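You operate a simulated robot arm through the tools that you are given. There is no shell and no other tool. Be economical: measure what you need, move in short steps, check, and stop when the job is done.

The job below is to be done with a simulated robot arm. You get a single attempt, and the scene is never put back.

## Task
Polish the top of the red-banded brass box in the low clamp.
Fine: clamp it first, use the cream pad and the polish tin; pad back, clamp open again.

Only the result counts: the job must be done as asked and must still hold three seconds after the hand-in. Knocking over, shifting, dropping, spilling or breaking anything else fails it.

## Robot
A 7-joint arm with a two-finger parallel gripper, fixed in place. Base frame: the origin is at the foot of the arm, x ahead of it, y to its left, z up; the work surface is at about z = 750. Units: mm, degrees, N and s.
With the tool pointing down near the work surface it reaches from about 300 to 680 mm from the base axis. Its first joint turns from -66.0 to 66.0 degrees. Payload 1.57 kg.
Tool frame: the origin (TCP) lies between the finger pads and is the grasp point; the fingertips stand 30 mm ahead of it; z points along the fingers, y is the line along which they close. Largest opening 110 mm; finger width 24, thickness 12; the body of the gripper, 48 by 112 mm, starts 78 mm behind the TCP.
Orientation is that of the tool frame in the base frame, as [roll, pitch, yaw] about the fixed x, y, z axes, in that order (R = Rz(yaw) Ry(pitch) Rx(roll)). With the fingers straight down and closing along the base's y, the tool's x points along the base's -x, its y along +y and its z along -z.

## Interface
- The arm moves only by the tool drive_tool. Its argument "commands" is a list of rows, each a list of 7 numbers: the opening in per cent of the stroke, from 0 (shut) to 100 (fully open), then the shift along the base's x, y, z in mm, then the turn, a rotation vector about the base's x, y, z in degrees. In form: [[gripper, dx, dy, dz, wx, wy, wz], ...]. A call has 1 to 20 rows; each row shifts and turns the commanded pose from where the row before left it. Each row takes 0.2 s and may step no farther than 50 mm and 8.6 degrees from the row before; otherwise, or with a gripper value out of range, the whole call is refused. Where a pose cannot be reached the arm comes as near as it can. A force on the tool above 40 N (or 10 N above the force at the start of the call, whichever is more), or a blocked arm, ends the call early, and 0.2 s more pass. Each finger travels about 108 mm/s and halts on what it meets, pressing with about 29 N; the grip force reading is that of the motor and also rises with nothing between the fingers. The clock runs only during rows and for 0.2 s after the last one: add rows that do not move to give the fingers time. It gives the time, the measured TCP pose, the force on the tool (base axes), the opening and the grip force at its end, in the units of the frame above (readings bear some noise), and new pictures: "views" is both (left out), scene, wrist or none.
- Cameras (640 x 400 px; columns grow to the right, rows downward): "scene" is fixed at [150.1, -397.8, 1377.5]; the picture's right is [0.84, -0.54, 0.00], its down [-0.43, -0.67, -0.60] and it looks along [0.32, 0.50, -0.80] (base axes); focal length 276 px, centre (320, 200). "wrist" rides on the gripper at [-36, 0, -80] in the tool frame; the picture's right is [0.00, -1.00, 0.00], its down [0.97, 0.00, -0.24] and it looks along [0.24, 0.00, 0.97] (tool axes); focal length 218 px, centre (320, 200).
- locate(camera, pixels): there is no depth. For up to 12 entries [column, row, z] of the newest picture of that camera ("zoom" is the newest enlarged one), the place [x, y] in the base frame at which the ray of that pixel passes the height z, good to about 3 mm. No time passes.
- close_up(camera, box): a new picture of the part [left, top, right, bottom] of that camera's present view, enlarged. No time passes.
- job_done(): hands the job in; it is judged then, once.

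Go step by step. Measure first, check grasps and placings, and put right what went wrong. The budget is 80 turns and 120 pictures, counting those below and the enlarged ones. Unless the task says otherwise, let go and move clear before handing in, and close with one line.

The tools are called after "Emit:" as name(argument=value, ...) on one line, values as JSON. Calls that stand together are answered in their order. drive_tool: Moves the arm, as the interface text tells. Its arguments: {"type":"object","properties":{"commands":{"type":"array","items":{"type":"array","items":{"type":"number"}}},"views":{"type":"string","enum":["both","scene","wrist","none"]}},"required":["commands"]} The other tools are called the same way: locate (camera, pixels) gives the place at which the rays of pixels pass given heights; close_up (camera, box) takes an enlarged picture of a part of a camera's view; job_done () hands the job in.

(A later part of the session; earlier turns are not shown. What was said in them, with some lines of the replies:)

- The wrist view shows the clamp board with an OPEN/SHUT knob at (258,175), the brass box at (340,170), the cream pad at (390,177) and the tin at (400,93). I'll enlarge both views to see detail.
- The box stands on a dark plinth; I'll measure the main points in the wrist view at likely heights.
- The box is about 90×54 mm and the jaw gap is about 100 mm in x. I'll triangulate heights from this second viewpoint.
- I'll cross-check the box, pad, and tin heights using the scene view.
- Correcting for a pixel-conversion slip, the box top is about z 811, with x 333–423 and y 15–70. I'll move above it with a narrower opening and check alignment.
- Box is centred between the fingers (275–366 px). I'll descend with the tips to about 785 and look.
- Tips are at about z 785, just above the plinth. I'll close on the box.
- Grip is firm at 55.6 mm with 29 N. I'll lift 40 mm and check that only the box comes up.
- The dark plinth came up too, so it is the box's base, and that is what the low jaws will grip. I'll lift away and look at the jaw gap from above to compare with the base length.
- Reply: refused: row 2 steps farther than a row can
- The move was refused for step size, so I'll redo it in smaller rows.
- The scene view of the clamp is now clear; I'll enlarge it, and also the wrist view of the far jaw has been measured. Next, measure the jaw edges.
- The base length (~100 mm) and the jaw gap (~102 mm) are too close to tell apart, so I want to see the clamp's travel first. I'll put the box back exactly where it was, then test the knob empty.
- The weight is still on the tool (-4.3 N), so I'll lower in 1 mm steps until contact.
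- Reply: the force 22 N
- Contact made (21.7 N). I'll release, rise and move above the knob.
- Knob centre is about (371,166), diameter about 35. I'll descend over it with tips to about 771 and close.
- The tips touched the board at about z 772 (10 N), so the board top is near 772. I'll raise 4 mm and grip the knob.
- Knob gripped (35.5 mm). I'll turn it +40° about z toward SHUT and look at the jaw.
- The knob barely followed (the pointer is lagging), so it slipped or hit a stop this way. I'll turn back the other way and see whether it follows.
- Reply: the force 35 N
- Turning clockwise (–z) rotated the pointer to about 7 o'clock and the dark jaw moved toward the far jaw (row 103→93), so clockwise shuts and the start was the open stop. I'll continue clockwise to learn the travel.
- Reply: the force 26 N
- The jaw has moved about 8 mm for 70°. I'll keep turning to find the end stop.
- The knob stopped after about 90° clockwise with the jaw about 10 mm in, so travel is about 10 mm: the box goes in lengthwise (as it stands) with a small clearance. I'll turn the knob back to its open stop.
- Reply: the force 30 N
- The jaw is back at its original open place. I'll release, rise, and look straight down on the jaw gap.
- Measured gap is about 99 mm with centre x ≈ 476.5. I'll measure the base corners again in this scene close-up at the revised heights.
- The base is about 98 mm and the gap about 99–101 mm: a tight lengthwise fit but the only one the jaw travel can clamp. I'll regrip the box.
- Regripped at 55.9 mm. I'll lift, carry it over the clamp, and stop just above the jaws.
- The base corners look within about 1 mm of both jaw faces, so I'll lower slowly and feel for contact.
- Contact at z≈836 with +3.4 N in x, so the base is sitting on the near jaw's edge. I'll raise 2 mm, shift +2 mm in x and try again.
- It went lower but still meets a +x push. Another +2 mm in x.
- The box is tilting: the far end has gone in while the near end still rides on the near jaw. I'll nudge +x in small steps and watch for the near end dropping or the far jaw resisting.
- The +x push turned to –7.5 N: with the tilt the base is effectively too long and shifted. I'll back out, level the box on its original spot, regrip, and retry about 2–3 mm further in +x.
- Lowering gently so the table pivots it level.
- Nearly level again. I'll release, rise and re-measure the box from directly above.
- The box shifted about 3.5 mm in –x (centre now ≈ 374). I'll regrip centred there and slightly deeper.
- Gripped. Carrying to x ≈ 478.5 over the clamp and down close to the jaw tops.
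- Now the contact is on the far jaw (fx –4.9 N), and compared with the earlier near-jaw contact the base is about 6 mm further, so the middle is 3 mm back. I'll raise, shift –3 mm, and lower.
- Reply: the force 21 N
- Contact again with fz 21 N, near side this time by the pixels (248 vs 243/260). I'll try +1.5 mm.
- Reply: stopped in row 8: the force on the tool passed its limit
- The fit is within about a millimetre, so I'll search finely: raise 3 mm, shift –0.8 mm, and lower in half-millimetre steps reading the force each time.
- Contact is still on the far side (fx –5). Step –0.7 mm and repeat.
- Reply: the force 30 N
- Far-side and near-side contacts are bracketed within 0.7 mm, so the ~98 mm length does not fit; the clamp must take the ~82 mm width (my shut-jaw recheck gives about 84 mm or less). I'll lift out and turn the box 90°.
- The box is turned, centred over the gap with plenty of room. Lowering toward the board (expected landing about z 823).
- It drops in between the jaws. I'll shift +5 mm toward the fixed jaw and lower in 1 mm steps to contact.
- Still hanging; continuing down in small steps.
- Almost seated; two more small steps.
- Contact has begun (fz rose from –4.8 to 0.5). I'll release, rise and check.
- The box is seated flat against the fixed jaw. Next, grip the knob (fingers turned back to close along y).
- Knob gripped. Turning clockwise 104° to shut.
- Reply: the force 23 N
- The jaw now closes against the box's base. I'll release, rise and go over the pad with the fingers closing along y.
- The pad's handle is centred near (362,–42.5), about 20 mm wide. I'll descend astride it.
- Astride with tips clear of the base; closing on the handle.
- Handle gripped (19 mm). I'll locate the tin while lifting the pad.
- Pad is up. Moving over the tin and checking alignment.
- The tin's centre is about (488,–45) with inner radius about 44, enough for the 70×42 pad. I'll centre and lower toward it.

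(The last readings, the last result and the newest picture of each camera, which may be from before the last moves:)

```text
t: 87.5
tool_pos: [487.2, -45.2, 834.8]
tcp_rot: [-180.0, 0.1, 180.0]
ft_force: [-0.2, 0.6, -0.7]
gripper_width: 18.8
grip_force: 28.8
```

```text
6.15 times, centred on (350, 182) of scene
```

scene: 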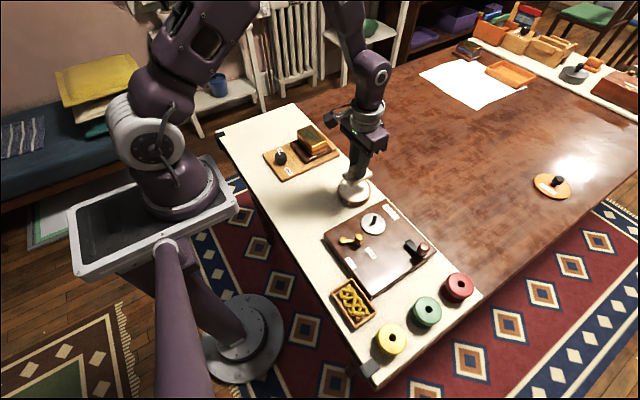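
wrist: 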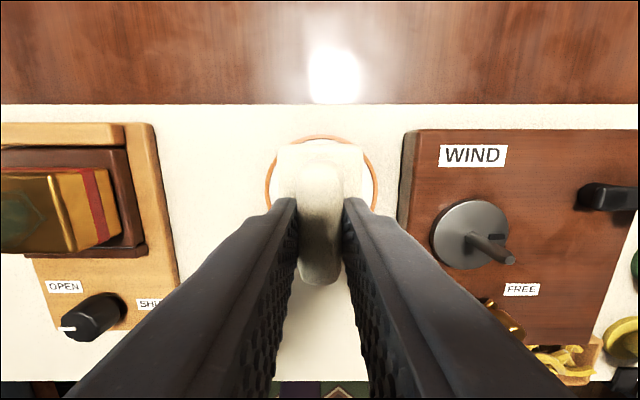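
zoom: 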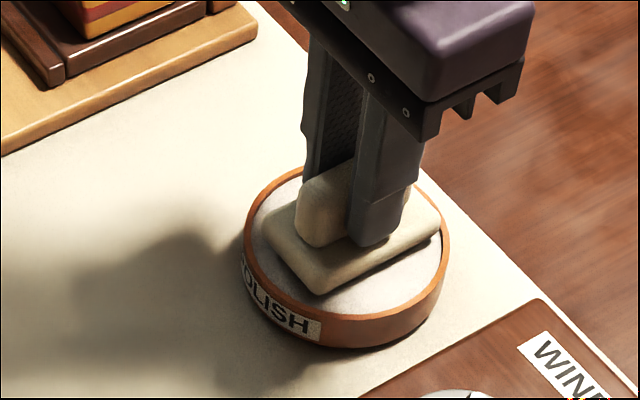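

Pad is slightly to the right in the tin; nudging (–1.5,+1) and lowering to touch.

Emit:
drive_tool(commands=[[5, -1.5, 1, 0, 0, 0, 0], [5, 0, 0, -1, 0, 0, 0], [5, 0, 0, -1, 0, 0, 0], [5, 0, 0, 0, 0, 0, 0]], views="none")

Emit:
drive_tool(commands=[[5, 0, 0, -1, 0, 0, 0], [5, 0, 0, -1, 0, 0, 0], [5, 0, 0, 0, 0, 0, 0]], views="none")

Emit:
drive_tool(commands=[[5, 0, 0, -1, 0, 0, 0], [5, 0, 0, 0, 0, 0, 0]], views="none")

Emit:
drive_tool(commands=[[5, 0, 0, -1, 0, 0, 0], [5, 0, 0, 0, 0, 0, 0]], views="none")

```text
t: 88.5
tool_pos: [485.2, -44.0, 833.9]
tcp_rot: [-180.0, 0.0, 180.0]
ft_force: [-0.1, -0.2, -0.2]
gripper_width: 19.0
grip_force: 28.7
```

```text
t: 89.2
tool_pos: [485.7, -45.1, 830.7]
tcp_rot: [180.0, 0.2, -180.0]
ft_force: [-3.8, 3.8, 37.4]
gripper_width: 18.9
grip_force: 28.8
```

```text
t: 89.8
tool_pos: [486.1, -44.2, 830.3]
tcp_rot: [180.0, 0.2, -180.0]
ft_force: [1.1, 1.4, 38.1]
gripper_width: 18.9
grip_force: 29.3
```

```text
t: 90.5
tool_pos: [486.0, -45.2, 830.5]
tcp_rot: [180.0, 0.2, -180.0]
ft_force: [3.1, -2.0, 37.3]
gripper_width: 19.1
grip_force: 28.7
```

Contact at z≈831 with about 38 N — enough; pausing to look.

Emit:
close_up(camera="scene", box=[310, 150, 390, 215])

Emit:
drive_tool(commands=[[5, 0, 0, 3, 0, 0, 0], [5, 0, 0, 10, 0, 0, 0], [5, 0, 0, 30, 0, 0, 0], [5, 0, 0, 0, 0, 0, 0]], views="none")

Emit:
close_up(camera="scene", box=[310, 150, 390, 215])

```text
6.15 times, centred on (350, 182) of scene
```

zoom: 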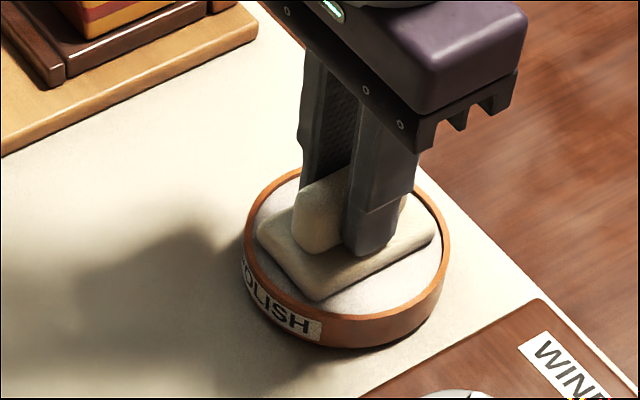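

```text
t: 91.5
tool_pos: [484.8, -42.7, 872.1]
tcp_rot: [179.9, 0.0, -180.0]
ft_force: [-0.1, 0.0, -1.7]
gripper_width: 18.9
grip_force: 28.9
```

```text
6.15 times, centred on (350, 182) of scene
```

zoom: 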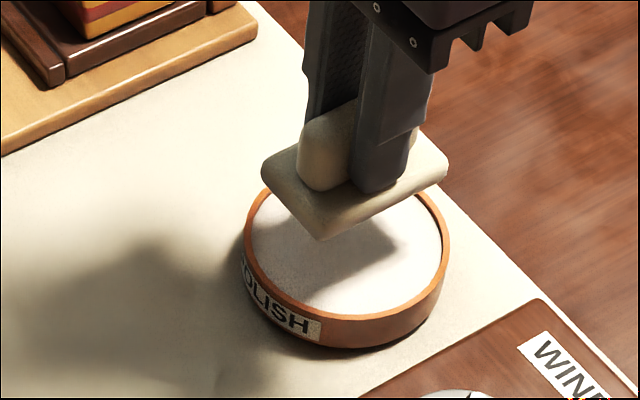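

The dip went well and the tin stayed put. Now I'll measure the clamped box's top before rubbing.

Emit:
close_up(camera="scene", box=[275, 115, 355, 175])

```text
6.67 times, centred on (315, 145) of scene
```

zoom: 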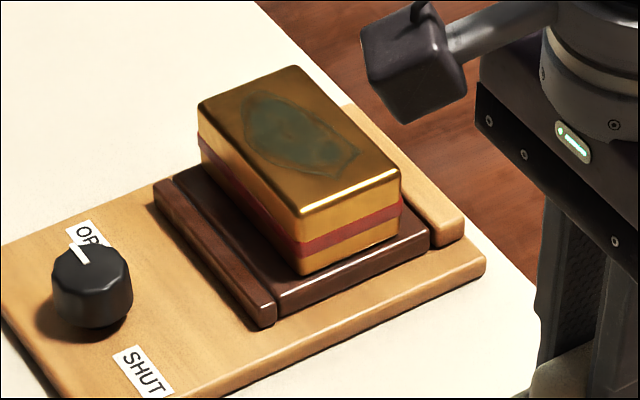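

Emit:
locate(camera="zoom", pixels=[[199, 105, 820], [296, 68, 820], [401, 173, 820], [300, 217, 820], [300, 125, 820], [245, 100, 820], [350, 160, 820], [300, 125, 825]])

Emit:
drive_tool(commands=[[5, 0, 0, 30, 0, 0, 0], [5, 0, 40, 0, 0, 0, 0], [5, 0, 40, 0, 0, 0, 0], [5, 0, 40, 0, 0, 0, 0], [5, 0, 40, 0, 0, 0, 0], [5, 0, 48, 0, 0, 0, 0], [5, 0, 0, 0, 0, 0, 0], [5, 0, 0, 0, 0, 0, 0]])

```text
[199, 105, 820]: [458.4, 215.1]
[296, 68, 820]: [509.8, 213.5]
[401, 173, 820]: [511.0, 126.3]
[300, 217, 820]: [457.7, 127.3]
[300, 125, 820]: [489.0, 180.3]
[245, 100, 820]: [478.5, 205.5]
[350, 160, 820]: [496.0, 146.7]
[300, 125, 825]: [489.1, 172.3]
```

```text
t: 93.2
tool_pos: [485.3, 164.6, 902.6]
tcp_rot: [179.9, 0.0, -179.9]
ft_force: [-0.4, 0.0, -0.6]
gripper_width: 18.9
grip_force: 28.7
```

scene: 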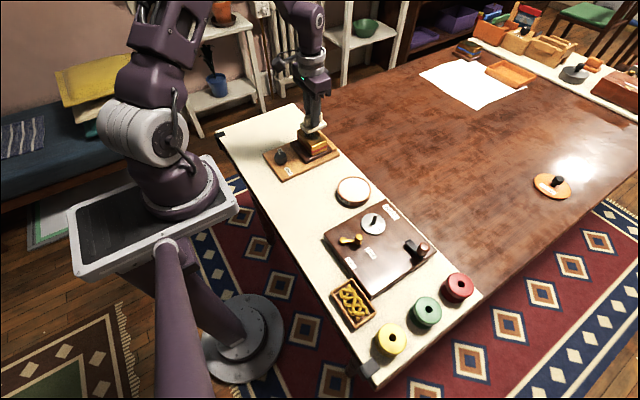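
wrist: 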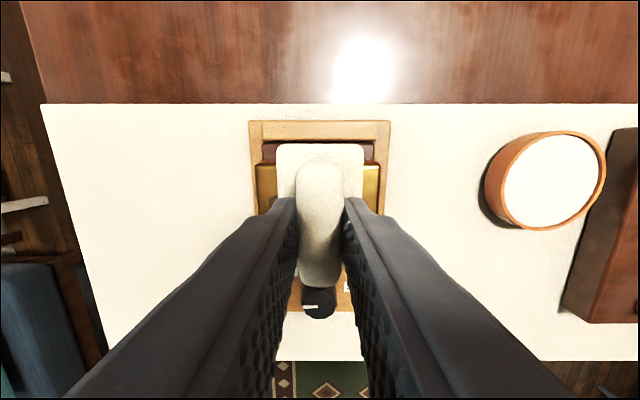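

Pad is over the box (top x 458–510, y ≈ 123–213). Lowering to find contact.

Emit:
drive_tool(commands=[[5, 0, 2, -15, 0, 0, 0], [5, 0, 0, -10, 0, 0, 0], [5, 0, 0, 0, 0, 0, 0]], views="none")

Emit:
drive_tool(commands=[[5, 0, 0, -2, 0, 0, 0], [5, 0, 0, -2, 0, 0, 0], [5, 0, 0, 0, 0, 0, 0]], views="none")

Emit:
close_up(camera="scene", box=[275, 115, 355, 175])

```text
t: 94.0
tool_pos: [485.6, 165.5, 877.0]
tcp_rot: [180.0, 0.2, -180.0]
ft_force: [-0.8, 0.8, 0.3]
gripper_width: 18.9
grip_force: 28.7
```

```text
t: 94.8
tool_pos: [485.4, 165.0, 872.2]
tcp_rot: [-180.0, 0.0, 179.9]
ft_force: [-0.3, 0.2, 0.3]
gripper_width: 19.0
grip_force: 29.3
```

```text
6.67 times, centred on (315, 145) of scene
```

zoom: 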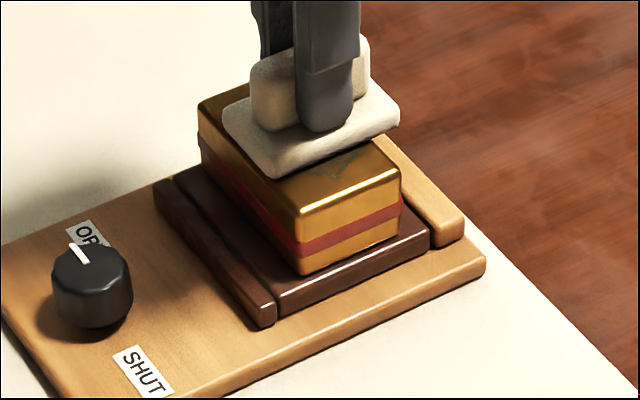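

Emit:
drive_tool(commands=[[5, 0, 0, -2, 0, 0, 0], [5, 0, 0, 0, 0, 0, 0]], views="none")

Emit:
drive_tool(commands=[[5, 0, 0, -1, 0, 0, 0], [5, 0, 0, 0, 0, 0, 0]], views="none")

Emit:
drive_tool(commands=[[5, 0, 0, -1, 0, 0, 0], [5, 0, 0, 0, 0, 0, 0]], views="none")

Emit:
drive_tool(commands=[[5, 0, 0, -0.7, 0, 0, 0], [5, 0, 0, 0, 0, 0, 0]], views="none")

```text
t: 95.5
tool_pos: [485.9, 165.2, 872.5]
tcp_rot: [-180.0, 0.2, -179.9]
ft_force: [-3.5, -4.7, 35.9]
gripper_width: 18.7
grip_force: 28.9
```

```text
t: 96.2
tool_pos: [488.1, 164.6, 871.9]
tcp_rot: [179.9, 0.3, -179.9]
ft_force: [-4.3, -2.0, 14.4]
gripper_width: 18.9
grip_force: 29.1
stopped in row 2: the force on the tool passed its limit (the readings are from after the stop); the commanded pose is now the measured one
```

```text
t: 96.8
tool_pos: [486.2, 164.5, 871.9]
tcp_rot: [179.9, 0.5, -179.9]
ft_force: [-4.6, -1.6, 13.4]
gripper_width: 18.7
grip_force: 28.9
stopped in row 2: the force on the tool passed its limit (the readings are from after the stop); the commanded pose is now the measured one
```

```text
t: 97.4
tool_pos: [487.4, 165.0, 870.7]
tcp_rot: [179.8, 0.5, 180.0]
ft_force: [-8.8, -1.4, 32.2]
gripper_width: 18.7
grip_force: 28.9
```

Contact at z≈871.5. I'll ease to moderate pressure and stroke along y.

Emit:
drive_tool(commands=[[5, 0, 0, 0.7, 0, 0, 0], [5, 0, 5, 0, 0, 0, 0], [5, 0, 5, 0, 0, 0, 0], [5, 0, 5, 0, 0, 0, 0], [5, 0, 6, 0, 0, 0, 0], [5, 0, 0, 0, 0, 0, 0]], views="none")

Emit:
close_up(camera="scene", box=[275, 115, 355, 175])

```text
t: 98.8
tool_pos: [487.3, 186.8, 870.6]
tcp_rot: [179.9, 0.4, 180.0]
ft_force: [0.5, -11.1, 23.5]
gripper_width: 19.1
grip_force: 29.5
```

```text
6.67 times, centred on (315, 145) of scene
```

zoom: 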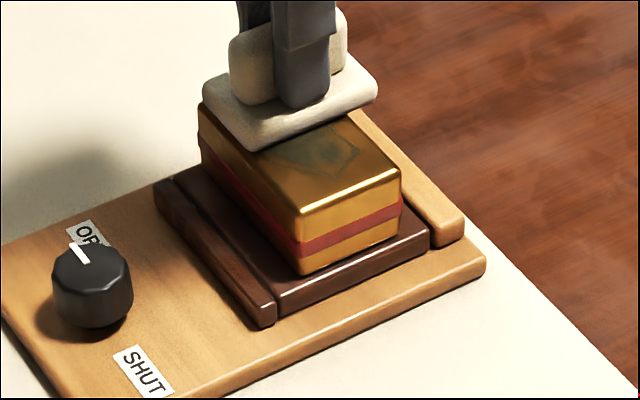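

Good contact (23 N, 11 N friction), and the box stays put. Continuing with full strokes.

Emit:
drive_tool(commands=[[5, 0, -6, 0, 0, 0, 0], [5, 0, -6, 0, 0, 0, 0], [5, 0, -6, 0, 0, 0, 0], [5, 0, -6, 0, 0, 0, 0], [5, 0, -6, 0, 0, 0, 0], [5, 0, -6, 0, 0, 0, 0], [5, 0, -6, 0, 0, 0, 0], [5, 0, -4, 0, 0, 0, 0], [5, 0, 6, 0, 0, 0, 0], [5, 0, 6, 0, 0, 0, 0], [5, 0, 6, 0, 0, 0, 0], [5, 0, 6, 0, 0, 0, 0], [5, 0, 6, 0, 0, 0, 0], [5, 0, 6, 0, 0, 0, 0], [5, 0, 6, 0, 0, 0, 0], [5, 0, 4, 0, 0, 0, 0], [5, 0, 0, 0, 0, 0, 0]], views="none")

Emit:
close_up(camera="scene", box=[275, 115, 355, 175])

```text
t: 102.4
tool_pos: [486.5, 186.1, 870.4]
tcp_rot: [179.8, 0.7, 180.0]
ft_force: [0.9, -13.9, 31.3]
gripper_width: 18.7
grip_force: 28.8
```

```text
6.67 times, centred on (315, 145) of scene
```

zoom: 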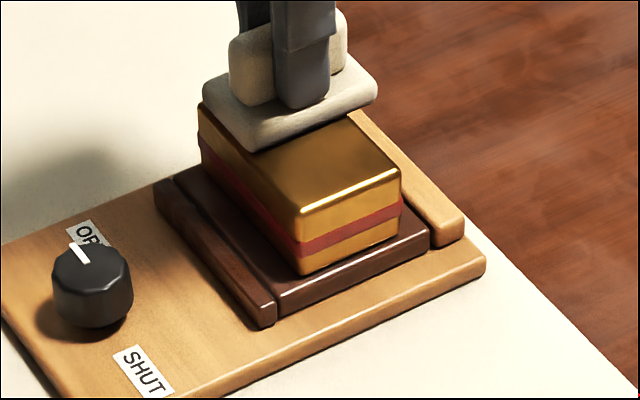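

The visible tarnish is gone. One more double stroke, then lift and inspect.

Emit:
drive_tool(commands=[[5, 0, 3, 0.3, 0, 0, 0], [5, 0, -6, 0, 0, 0, 0], [5, 0, -6, 0, 0, 0, 0], [5, 0, -6, 0, 0, 0, 0], [5, 0, -6, 0, 0, 0, 0], [5, 0, -6, 0, 0, 0, 0], [5, 0, -6, 0, 0, 0, 0], [5, 0, -6, 0, 0, 0, 0], [5, 0, -6, 0, 0, 0, 0], [5, 0, 6, 0, 0, 0, 0], [5, 0, 6, 0, 0, 0, 0], [5, 0, 6, 0, 0, 0, 0], [5, 0, 6, 0, 0, 0, 0], [5, 0, 0, 3, 0, 0, 0], [5, 0, 0, 37, 0, 0, 0], [5, 0, -45, 0, 0, 0, 0], [5, 0, -45, 0, 0, 0, 0], [5, 0, -45, 0, 0, 0, 0], [5, 0, 0, 0, 0, 0, 0]])

Emit:
close_up(camera="scene", box=[275, 115, 355, 175])

```text
t: 106.4
tool_pos: [485.1, 29.6, 913.2]
tcp_rot: [179.8, 0.4, 180.0]
ft_force: [-0.3, 0.3, -0.7]
gripper_width: 19.0
grip_force: 29.1
```

scene: 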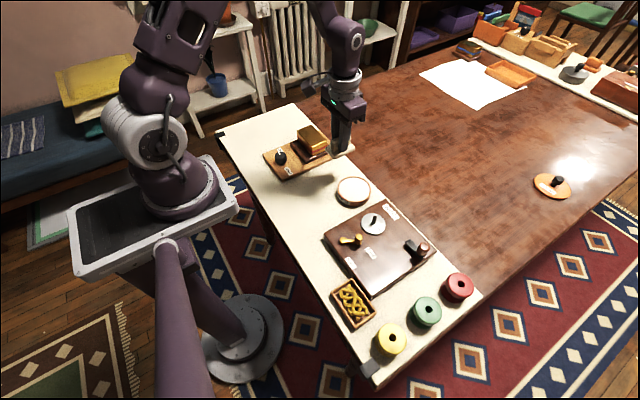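
wrist: 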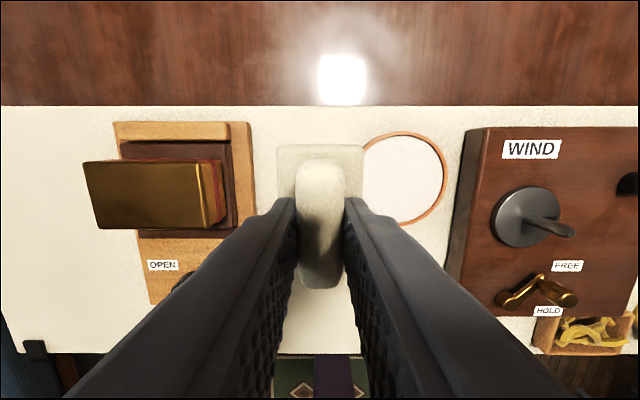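

```text
6.67 times, centred on (315, 145) of scene
```

zoom: 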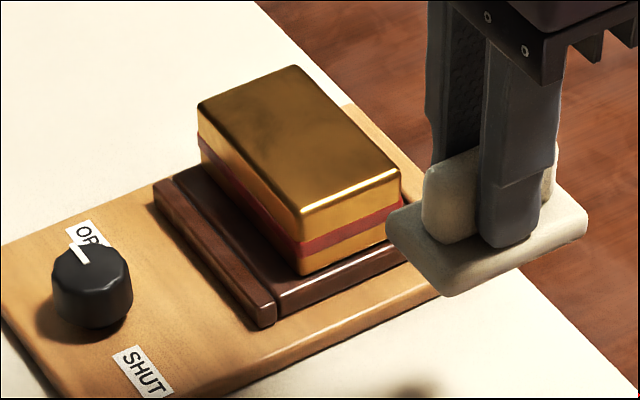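

The top is clean and bright. Now I'll carry the pad back above its original spot (362,–43).

Emit:
drive_tool(commands=[[5, -40, -24, 0, 0, 0, 0], [5, -40, -24, 0, 0, 0, 0], [5, -40, -24, 0, 0, 0, 0], [5, -3.3, -1, -30, 0, 0, 0], [5, 0, 0, -40, 0, 0, 0], [5, 0, 0, -20, 0, 0, 0], [5, 0, 0, 0, 0, 0, 0], [5, 0, 0, 0, 0, 0, 0]], views="none")

Emit:
close_up(camera="scene", box=[285, 170, 375, 235])

```text
t: 108.2
tool_pos: [363.3, -42.1, 822.9]
tcp_rot: [179.9, 0.5, -180.0]
ft_force: [-0.2, -1.4, -0.1]
gripper_width: 18.8
grip_force: 29.2
```

```text
6.15 times, centred on (330, 202) of scene
```

zoom: 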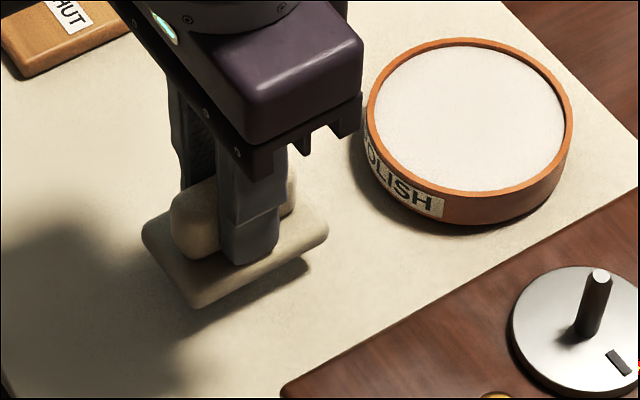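

Lined up; lowering to the table.

Emit:
drive_tool(commands=[[5, -0.8, -0.5, -5, 0, 0, 0], [5, 0, 0, -3, 0, 0, 0], [5, 0, 0, 0, 0, 0, 0]], views="none")

Emit:
drive_tool(commands=[[5, 0, 0, -1, 0, 0, 0], [5, 0, 0, -1, 0, 0, 0], [5, 0, 0, 0, 0, 0, 0]], views="none")

Emit:
drive_tool(commands=[[5, 0, 0, -1, 0, 0, 0], [5, 0, 0, 0, 0, 0, 0]], views="none")

```text
t: 109.0
tool_pos: [363.7, -42.4, 813.6]
tcp_rot: [179.9, 0.3, 180.0]
ft_force: [-0.6, -0.7, -0.3]
gripper_width: 19.0
grip_force: 29.5
```

```text
t: 109.8
tool_pos: [362.5, -42.3, 811.3]
tcp_rot: [179.9, 0.5, -180.0]
ft_force: [0.0, -0.6, 0.1]
gripper_width: 19.0
grip_force: 29.2
```

```text
t: 110.4
tool_pos: [363.2, -42.4, 810.3]
tcp_rot: [179.8, 0.5, 180.0]
ft_force: [-0.5, 0.3, -1.5]
gripper_width: 18.9
grip_force: 28.5
```

Emit:
drive_tool(commands=[[5, -0.5, -0.4, -1, 0, 0, 0], [5, 0, 0, 0, 0, 0, 0]], views="none")

Emit:
drive_tool(commands=[[5, 0, 0, -0.8, 0, 0, 0], [5, 0, 0, 0, 0, 0, 0]], views="none")

Emit:
close_up(camera="scene", box=[285, 170, 375, 235])

```text
t: 111.0
tool_pos: [361.3, -44.2, 810.0]
tcp_rot: [179.9, 0.3, 180.0]
ft_force: [-0.5, 0.6, -0.9]
gripper_width: 19.0
grip_force: 28.5
```

```text
t: 111.6
tool_pos: [361.3, -43.3, 808.5]
tcp_rot: [179.9, 0.4, -179.9]
ft_force: [0.6, 0.0, -0.3]
gripper_width: 18.8
grip_force: 28.6
```

```text
6.15 times, centred on (330, 202) of scene
```

zoom: 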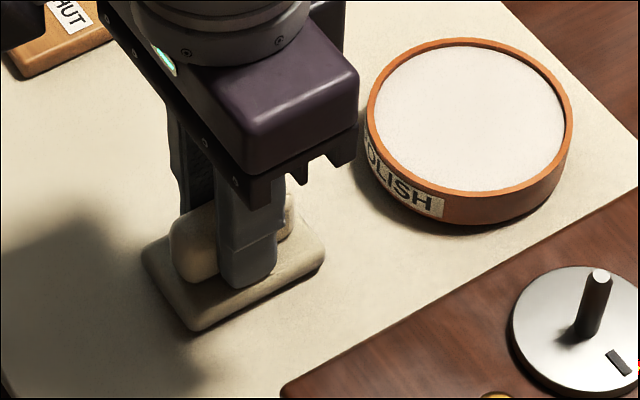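

The pad matches its original outline. One more small step down, release, then go up and over to the knob.

Emit:
drive_tool(commands=[[5, 0, 0, -0.6, 0, 0, 0], [5, 0, 0, 0, 0, 0, 0]], views="none")

Emit:
drive_tool(commands=[[15, 0, 0, 0, 0, 0, 0], [28, 0, 0, 0, 0, 0, 0], [40, 0, 0, 0, 0, 0, 0], [40, 0, 0, 30, 0, 0, 0], [40, 0, 0, 40, 0, 0, 0], [50, 0, 0, 20, 0, 0, 0], [50, 0, 40, 0, 0, 0, 0], [50, 0, 40, 0, 0, 0, 0], [50, 0, 40, 0, 0, 0, 0], [50, 0, 40, 0, 0, 0, 0], [50, 10, 48, 0, 0, 0, 0], [50, 0, 0, 0, 0, 0, 0], [50, 0, 0, 0, 0, 0, 0]])

Emit:
close_up(camera="scene", box=[285, 170, 375, 235])

```text
t: 112.2
tool_pos: [361.4, -44.3, 809.3]
tcp_rot: [179.9, 0.3, -179.9]
ft_force: [0.1, 0.7, 0.9]
gripper_width: 18.9
grip_force: 29.2
```

```text
t: 115.0
tool_pos: [372.7, 167.2, 898.3]
tcp_rot: [180.0, 0.4, -180.0]
ft_force: [-0.6, -0.7, 0.3]
gripper_width: 55.3
grip_force: 0.0
```

scene: 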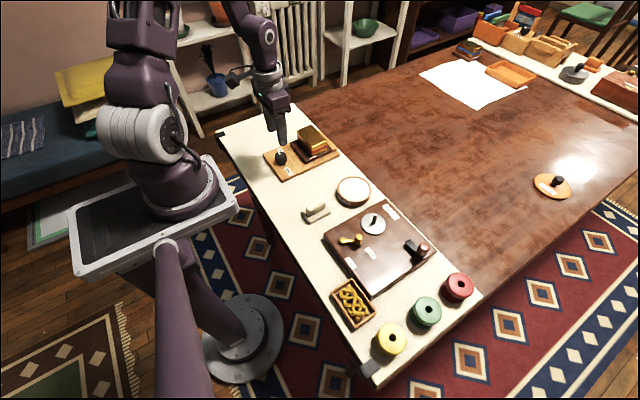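
wrist: 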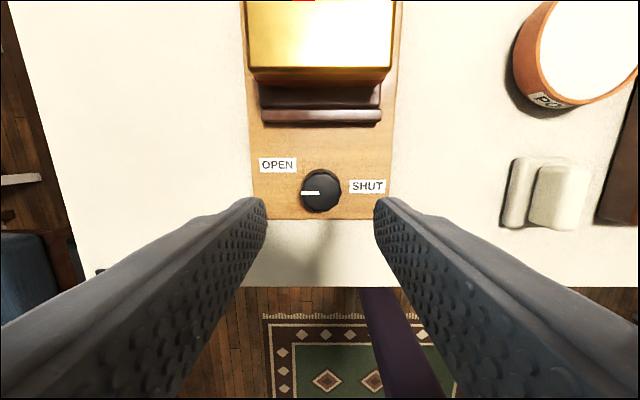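

```text
6.15 times, centred on (330, 202) of scene
```

zoom: 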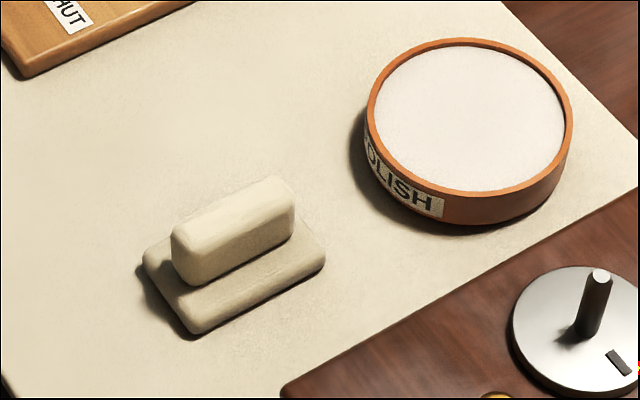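

The pad is back exactly in place. Now I'll turn the wrist –80°, descend on the knob and grip it.

Emit:
drive_tool(commands=[[50, -1, -1.5, 0, 0, 0, -8], [50, 0, 0, 0, 0, 0, -8], [50, 0, 0, 0, 0, 0, -8], [50, 0, 0, 0, 0, 0, -8], [50, 0, 0, 0, 0, 0, -8], [50, 0, 0, 0, 0, 0, -8], [50, 0, 0, 0, 0, 0, -8], [50, 0, 0, 0, 0, 0, -8], [50, 0, 0, 0, 0, 0, -8], [50, 0, 0, 0, 0, 0, -8], [50, 0, 0, -30, 0, 0, 0], [50, 0, 0, -30, 0, 0, 0], [50, 0, 0, -20, 0, 0, 0], [50, 0, 0, -9, 0, 0, 0], [50, 0, 0, 0, 0, 0, 0], [35, 0, 0, 0, 0, 0, 0], [20, 0, 0, 0, 0, 0, 0], [15, 0, 0, 0, 0, 0, 0], [15, 0, 0, 0, 0, 0, 0]], views="wrist")

```text
t: 119.0
tool_pos: [372.1, 164.5, 809.2]
tcp_rot: [180.0, 0.4, 100.0]
ft_force: [0.4, -0.1, -9.3]
gripper_width: 35.6
grip_force: 42.5
```

wrist: 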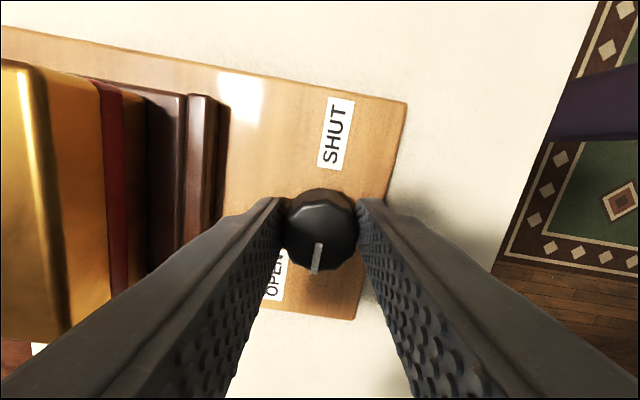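

Knob gripped; turning counter-clockwise 104° to open.

Emit:
drive_tool(commands=[[15, 0, 0, 0, 0, 0, 8], [15, 0, 0, 0, 0, 0, 8], [15, 0, 0, 0, 0, 0, 8], [15, 0, 0, 0, 0, 0, 8], [15, 0, 0, 0, 0, 0, 8], [15, 0, 0, 0, 0, 0, 8], [15, 0, 0, 0, 0, 0, 8], [15, 0, 0, 0, 0, 0, 8], [15, 0, 0, 0, 0, 0, 8], [15, 0, 0, 0, 0, 0, 8], [15, 0, 0, 0, 0, 0, 8], [15, 0, 0, 0, 0, 0, 8], [15, 0, 0, 0, 0, 0, 6], [15, 0, 0, 0, 0, 0, 0]], views="wrist")

Emit:
close_up(camera="scene", box=[260, 110, 350, 180])

```text
t: 120.5
tool_pos: [373.1, 164.3, 809.5]
tcp_rot: [179.6, 0.6, 150.9]
ft_force: [3.7, 2.8, -11.8]
gripper_width: 35.4
grip_force: 42.7
stopped in row 7: the force on the tool passed its limit (the readings are from after the stop); the commanded pose is now the measured one
```

wrist: 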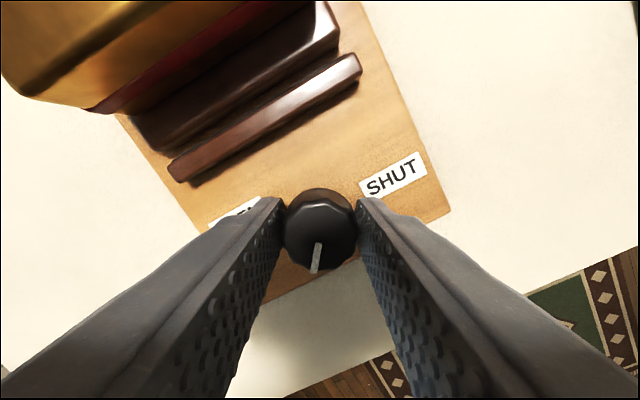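

```text
5.71 times, centred on (305, 145) of scene
```

zoom: 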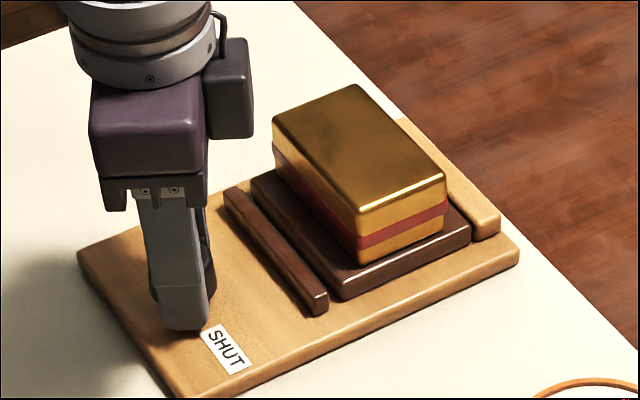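

The jaw is half open; the stop was a force spike. Continuing the turn.

Emit:
drive_tool(commands=[[15, 0, 0, 0, 0, 0, 6], [15, 0, 0, 0, 0, 0, 6], [15, 0, 0, 0, 0, 0, 6], [15, 0, 0, 0, 0, 0, 6], [15, 0, 0, 0, 0, 0, 6], [15, 0, 0, 0, 0, 0, 6], [15, 0, 0, 0, 0, 0, 6], [15, 0, 0, 0, 0, 0, 6], [15, 0, 0, 0, 0, 0, 6], [15, 0, 0, 0, 0, 0, 0]], views="wrist")

```text
t: 122.7
tool_pos: [374.0, 166.3, 809.9]
tcp_rot: [179.6, 0.9, -154.9]
ft_force: [-3.6, 3.6, -0.4]
gripper_width: 35.3
grip_force: 43.1
stopped in row 10: the force on the tool passed its limit (the readings are from after the stop); the commanded pose is now the measured one
```

wrist: 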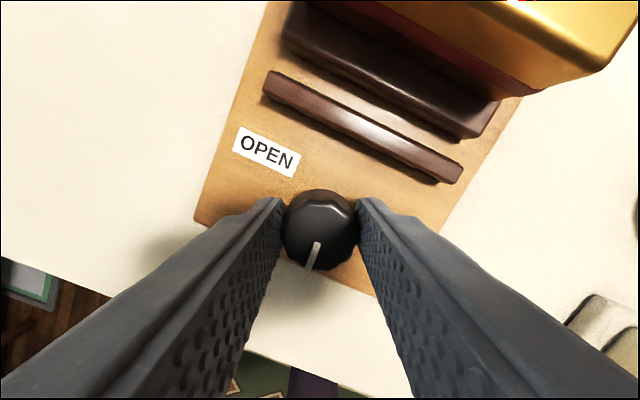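

The pointer is back at the open stop (~6 o'clock in base axes). Releasing, rising clear and doing a final check.

Emit:
drive_tool(commands=[[30, 0, 0, 0, 0, 0, 0], [50, 0, 0, 0, 0, 0, 0], [55, 0, 0, 0, 0, 0, 0], [55, 0, 0, 30, 0, 0, 0], [55, 0, 0, 45, 0, 0, -8], [55, 0, 0, 45, 0, 0, -8], [55, 0, -30, 30, 0, 0, -8], [55, 0, -30, 0, 0, 0, 0], [55, 0, 0, 0, 0, 0, 0]])

Emit:
close_up(camera="scene", box=[260, 110, 380, 220])

```text
t: 124.7
tool_pos: [374.6, 105.4, 961.4]
tcp_rot: [179.5, 0.9, -179.0]
ft_force: [1.0, 0.0, -0.1]
gripper_width: 60.6
grip_force: 0.1
```

scene: 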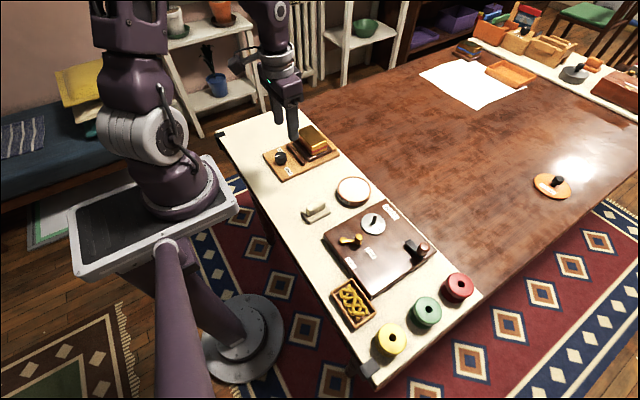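
wrist: 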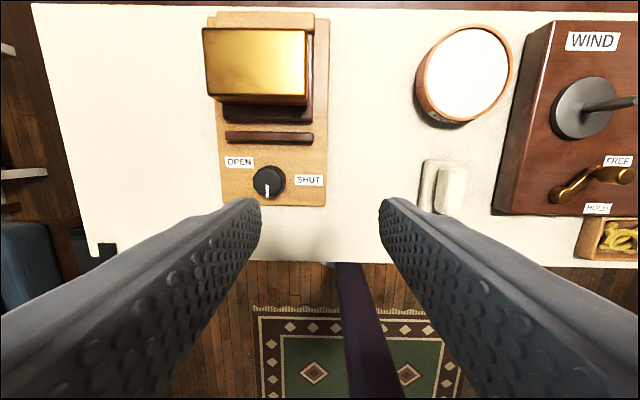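

```text
3.64 times, centred on (320, 165) of scene
```

zoom: 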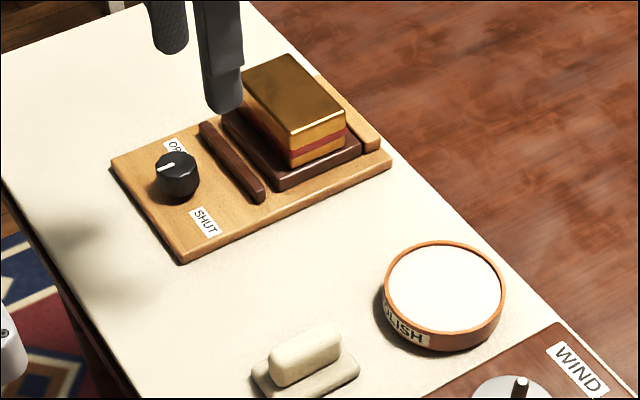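

The box top is clean, the jaw at (240,165) stands open with the knob at its starting angle, and the pad and tin are where they began. The arm is clear, so I'm handing in.

Emit:
job_done()

```text
The job is handed in.
```

I polished the top of the red-banded brass box while it was clamped. The cream pad is back in its place, the clamp is open again, and the box is still sitting in it, turned 90° because its base was too long to fit the jaws lengthwise.
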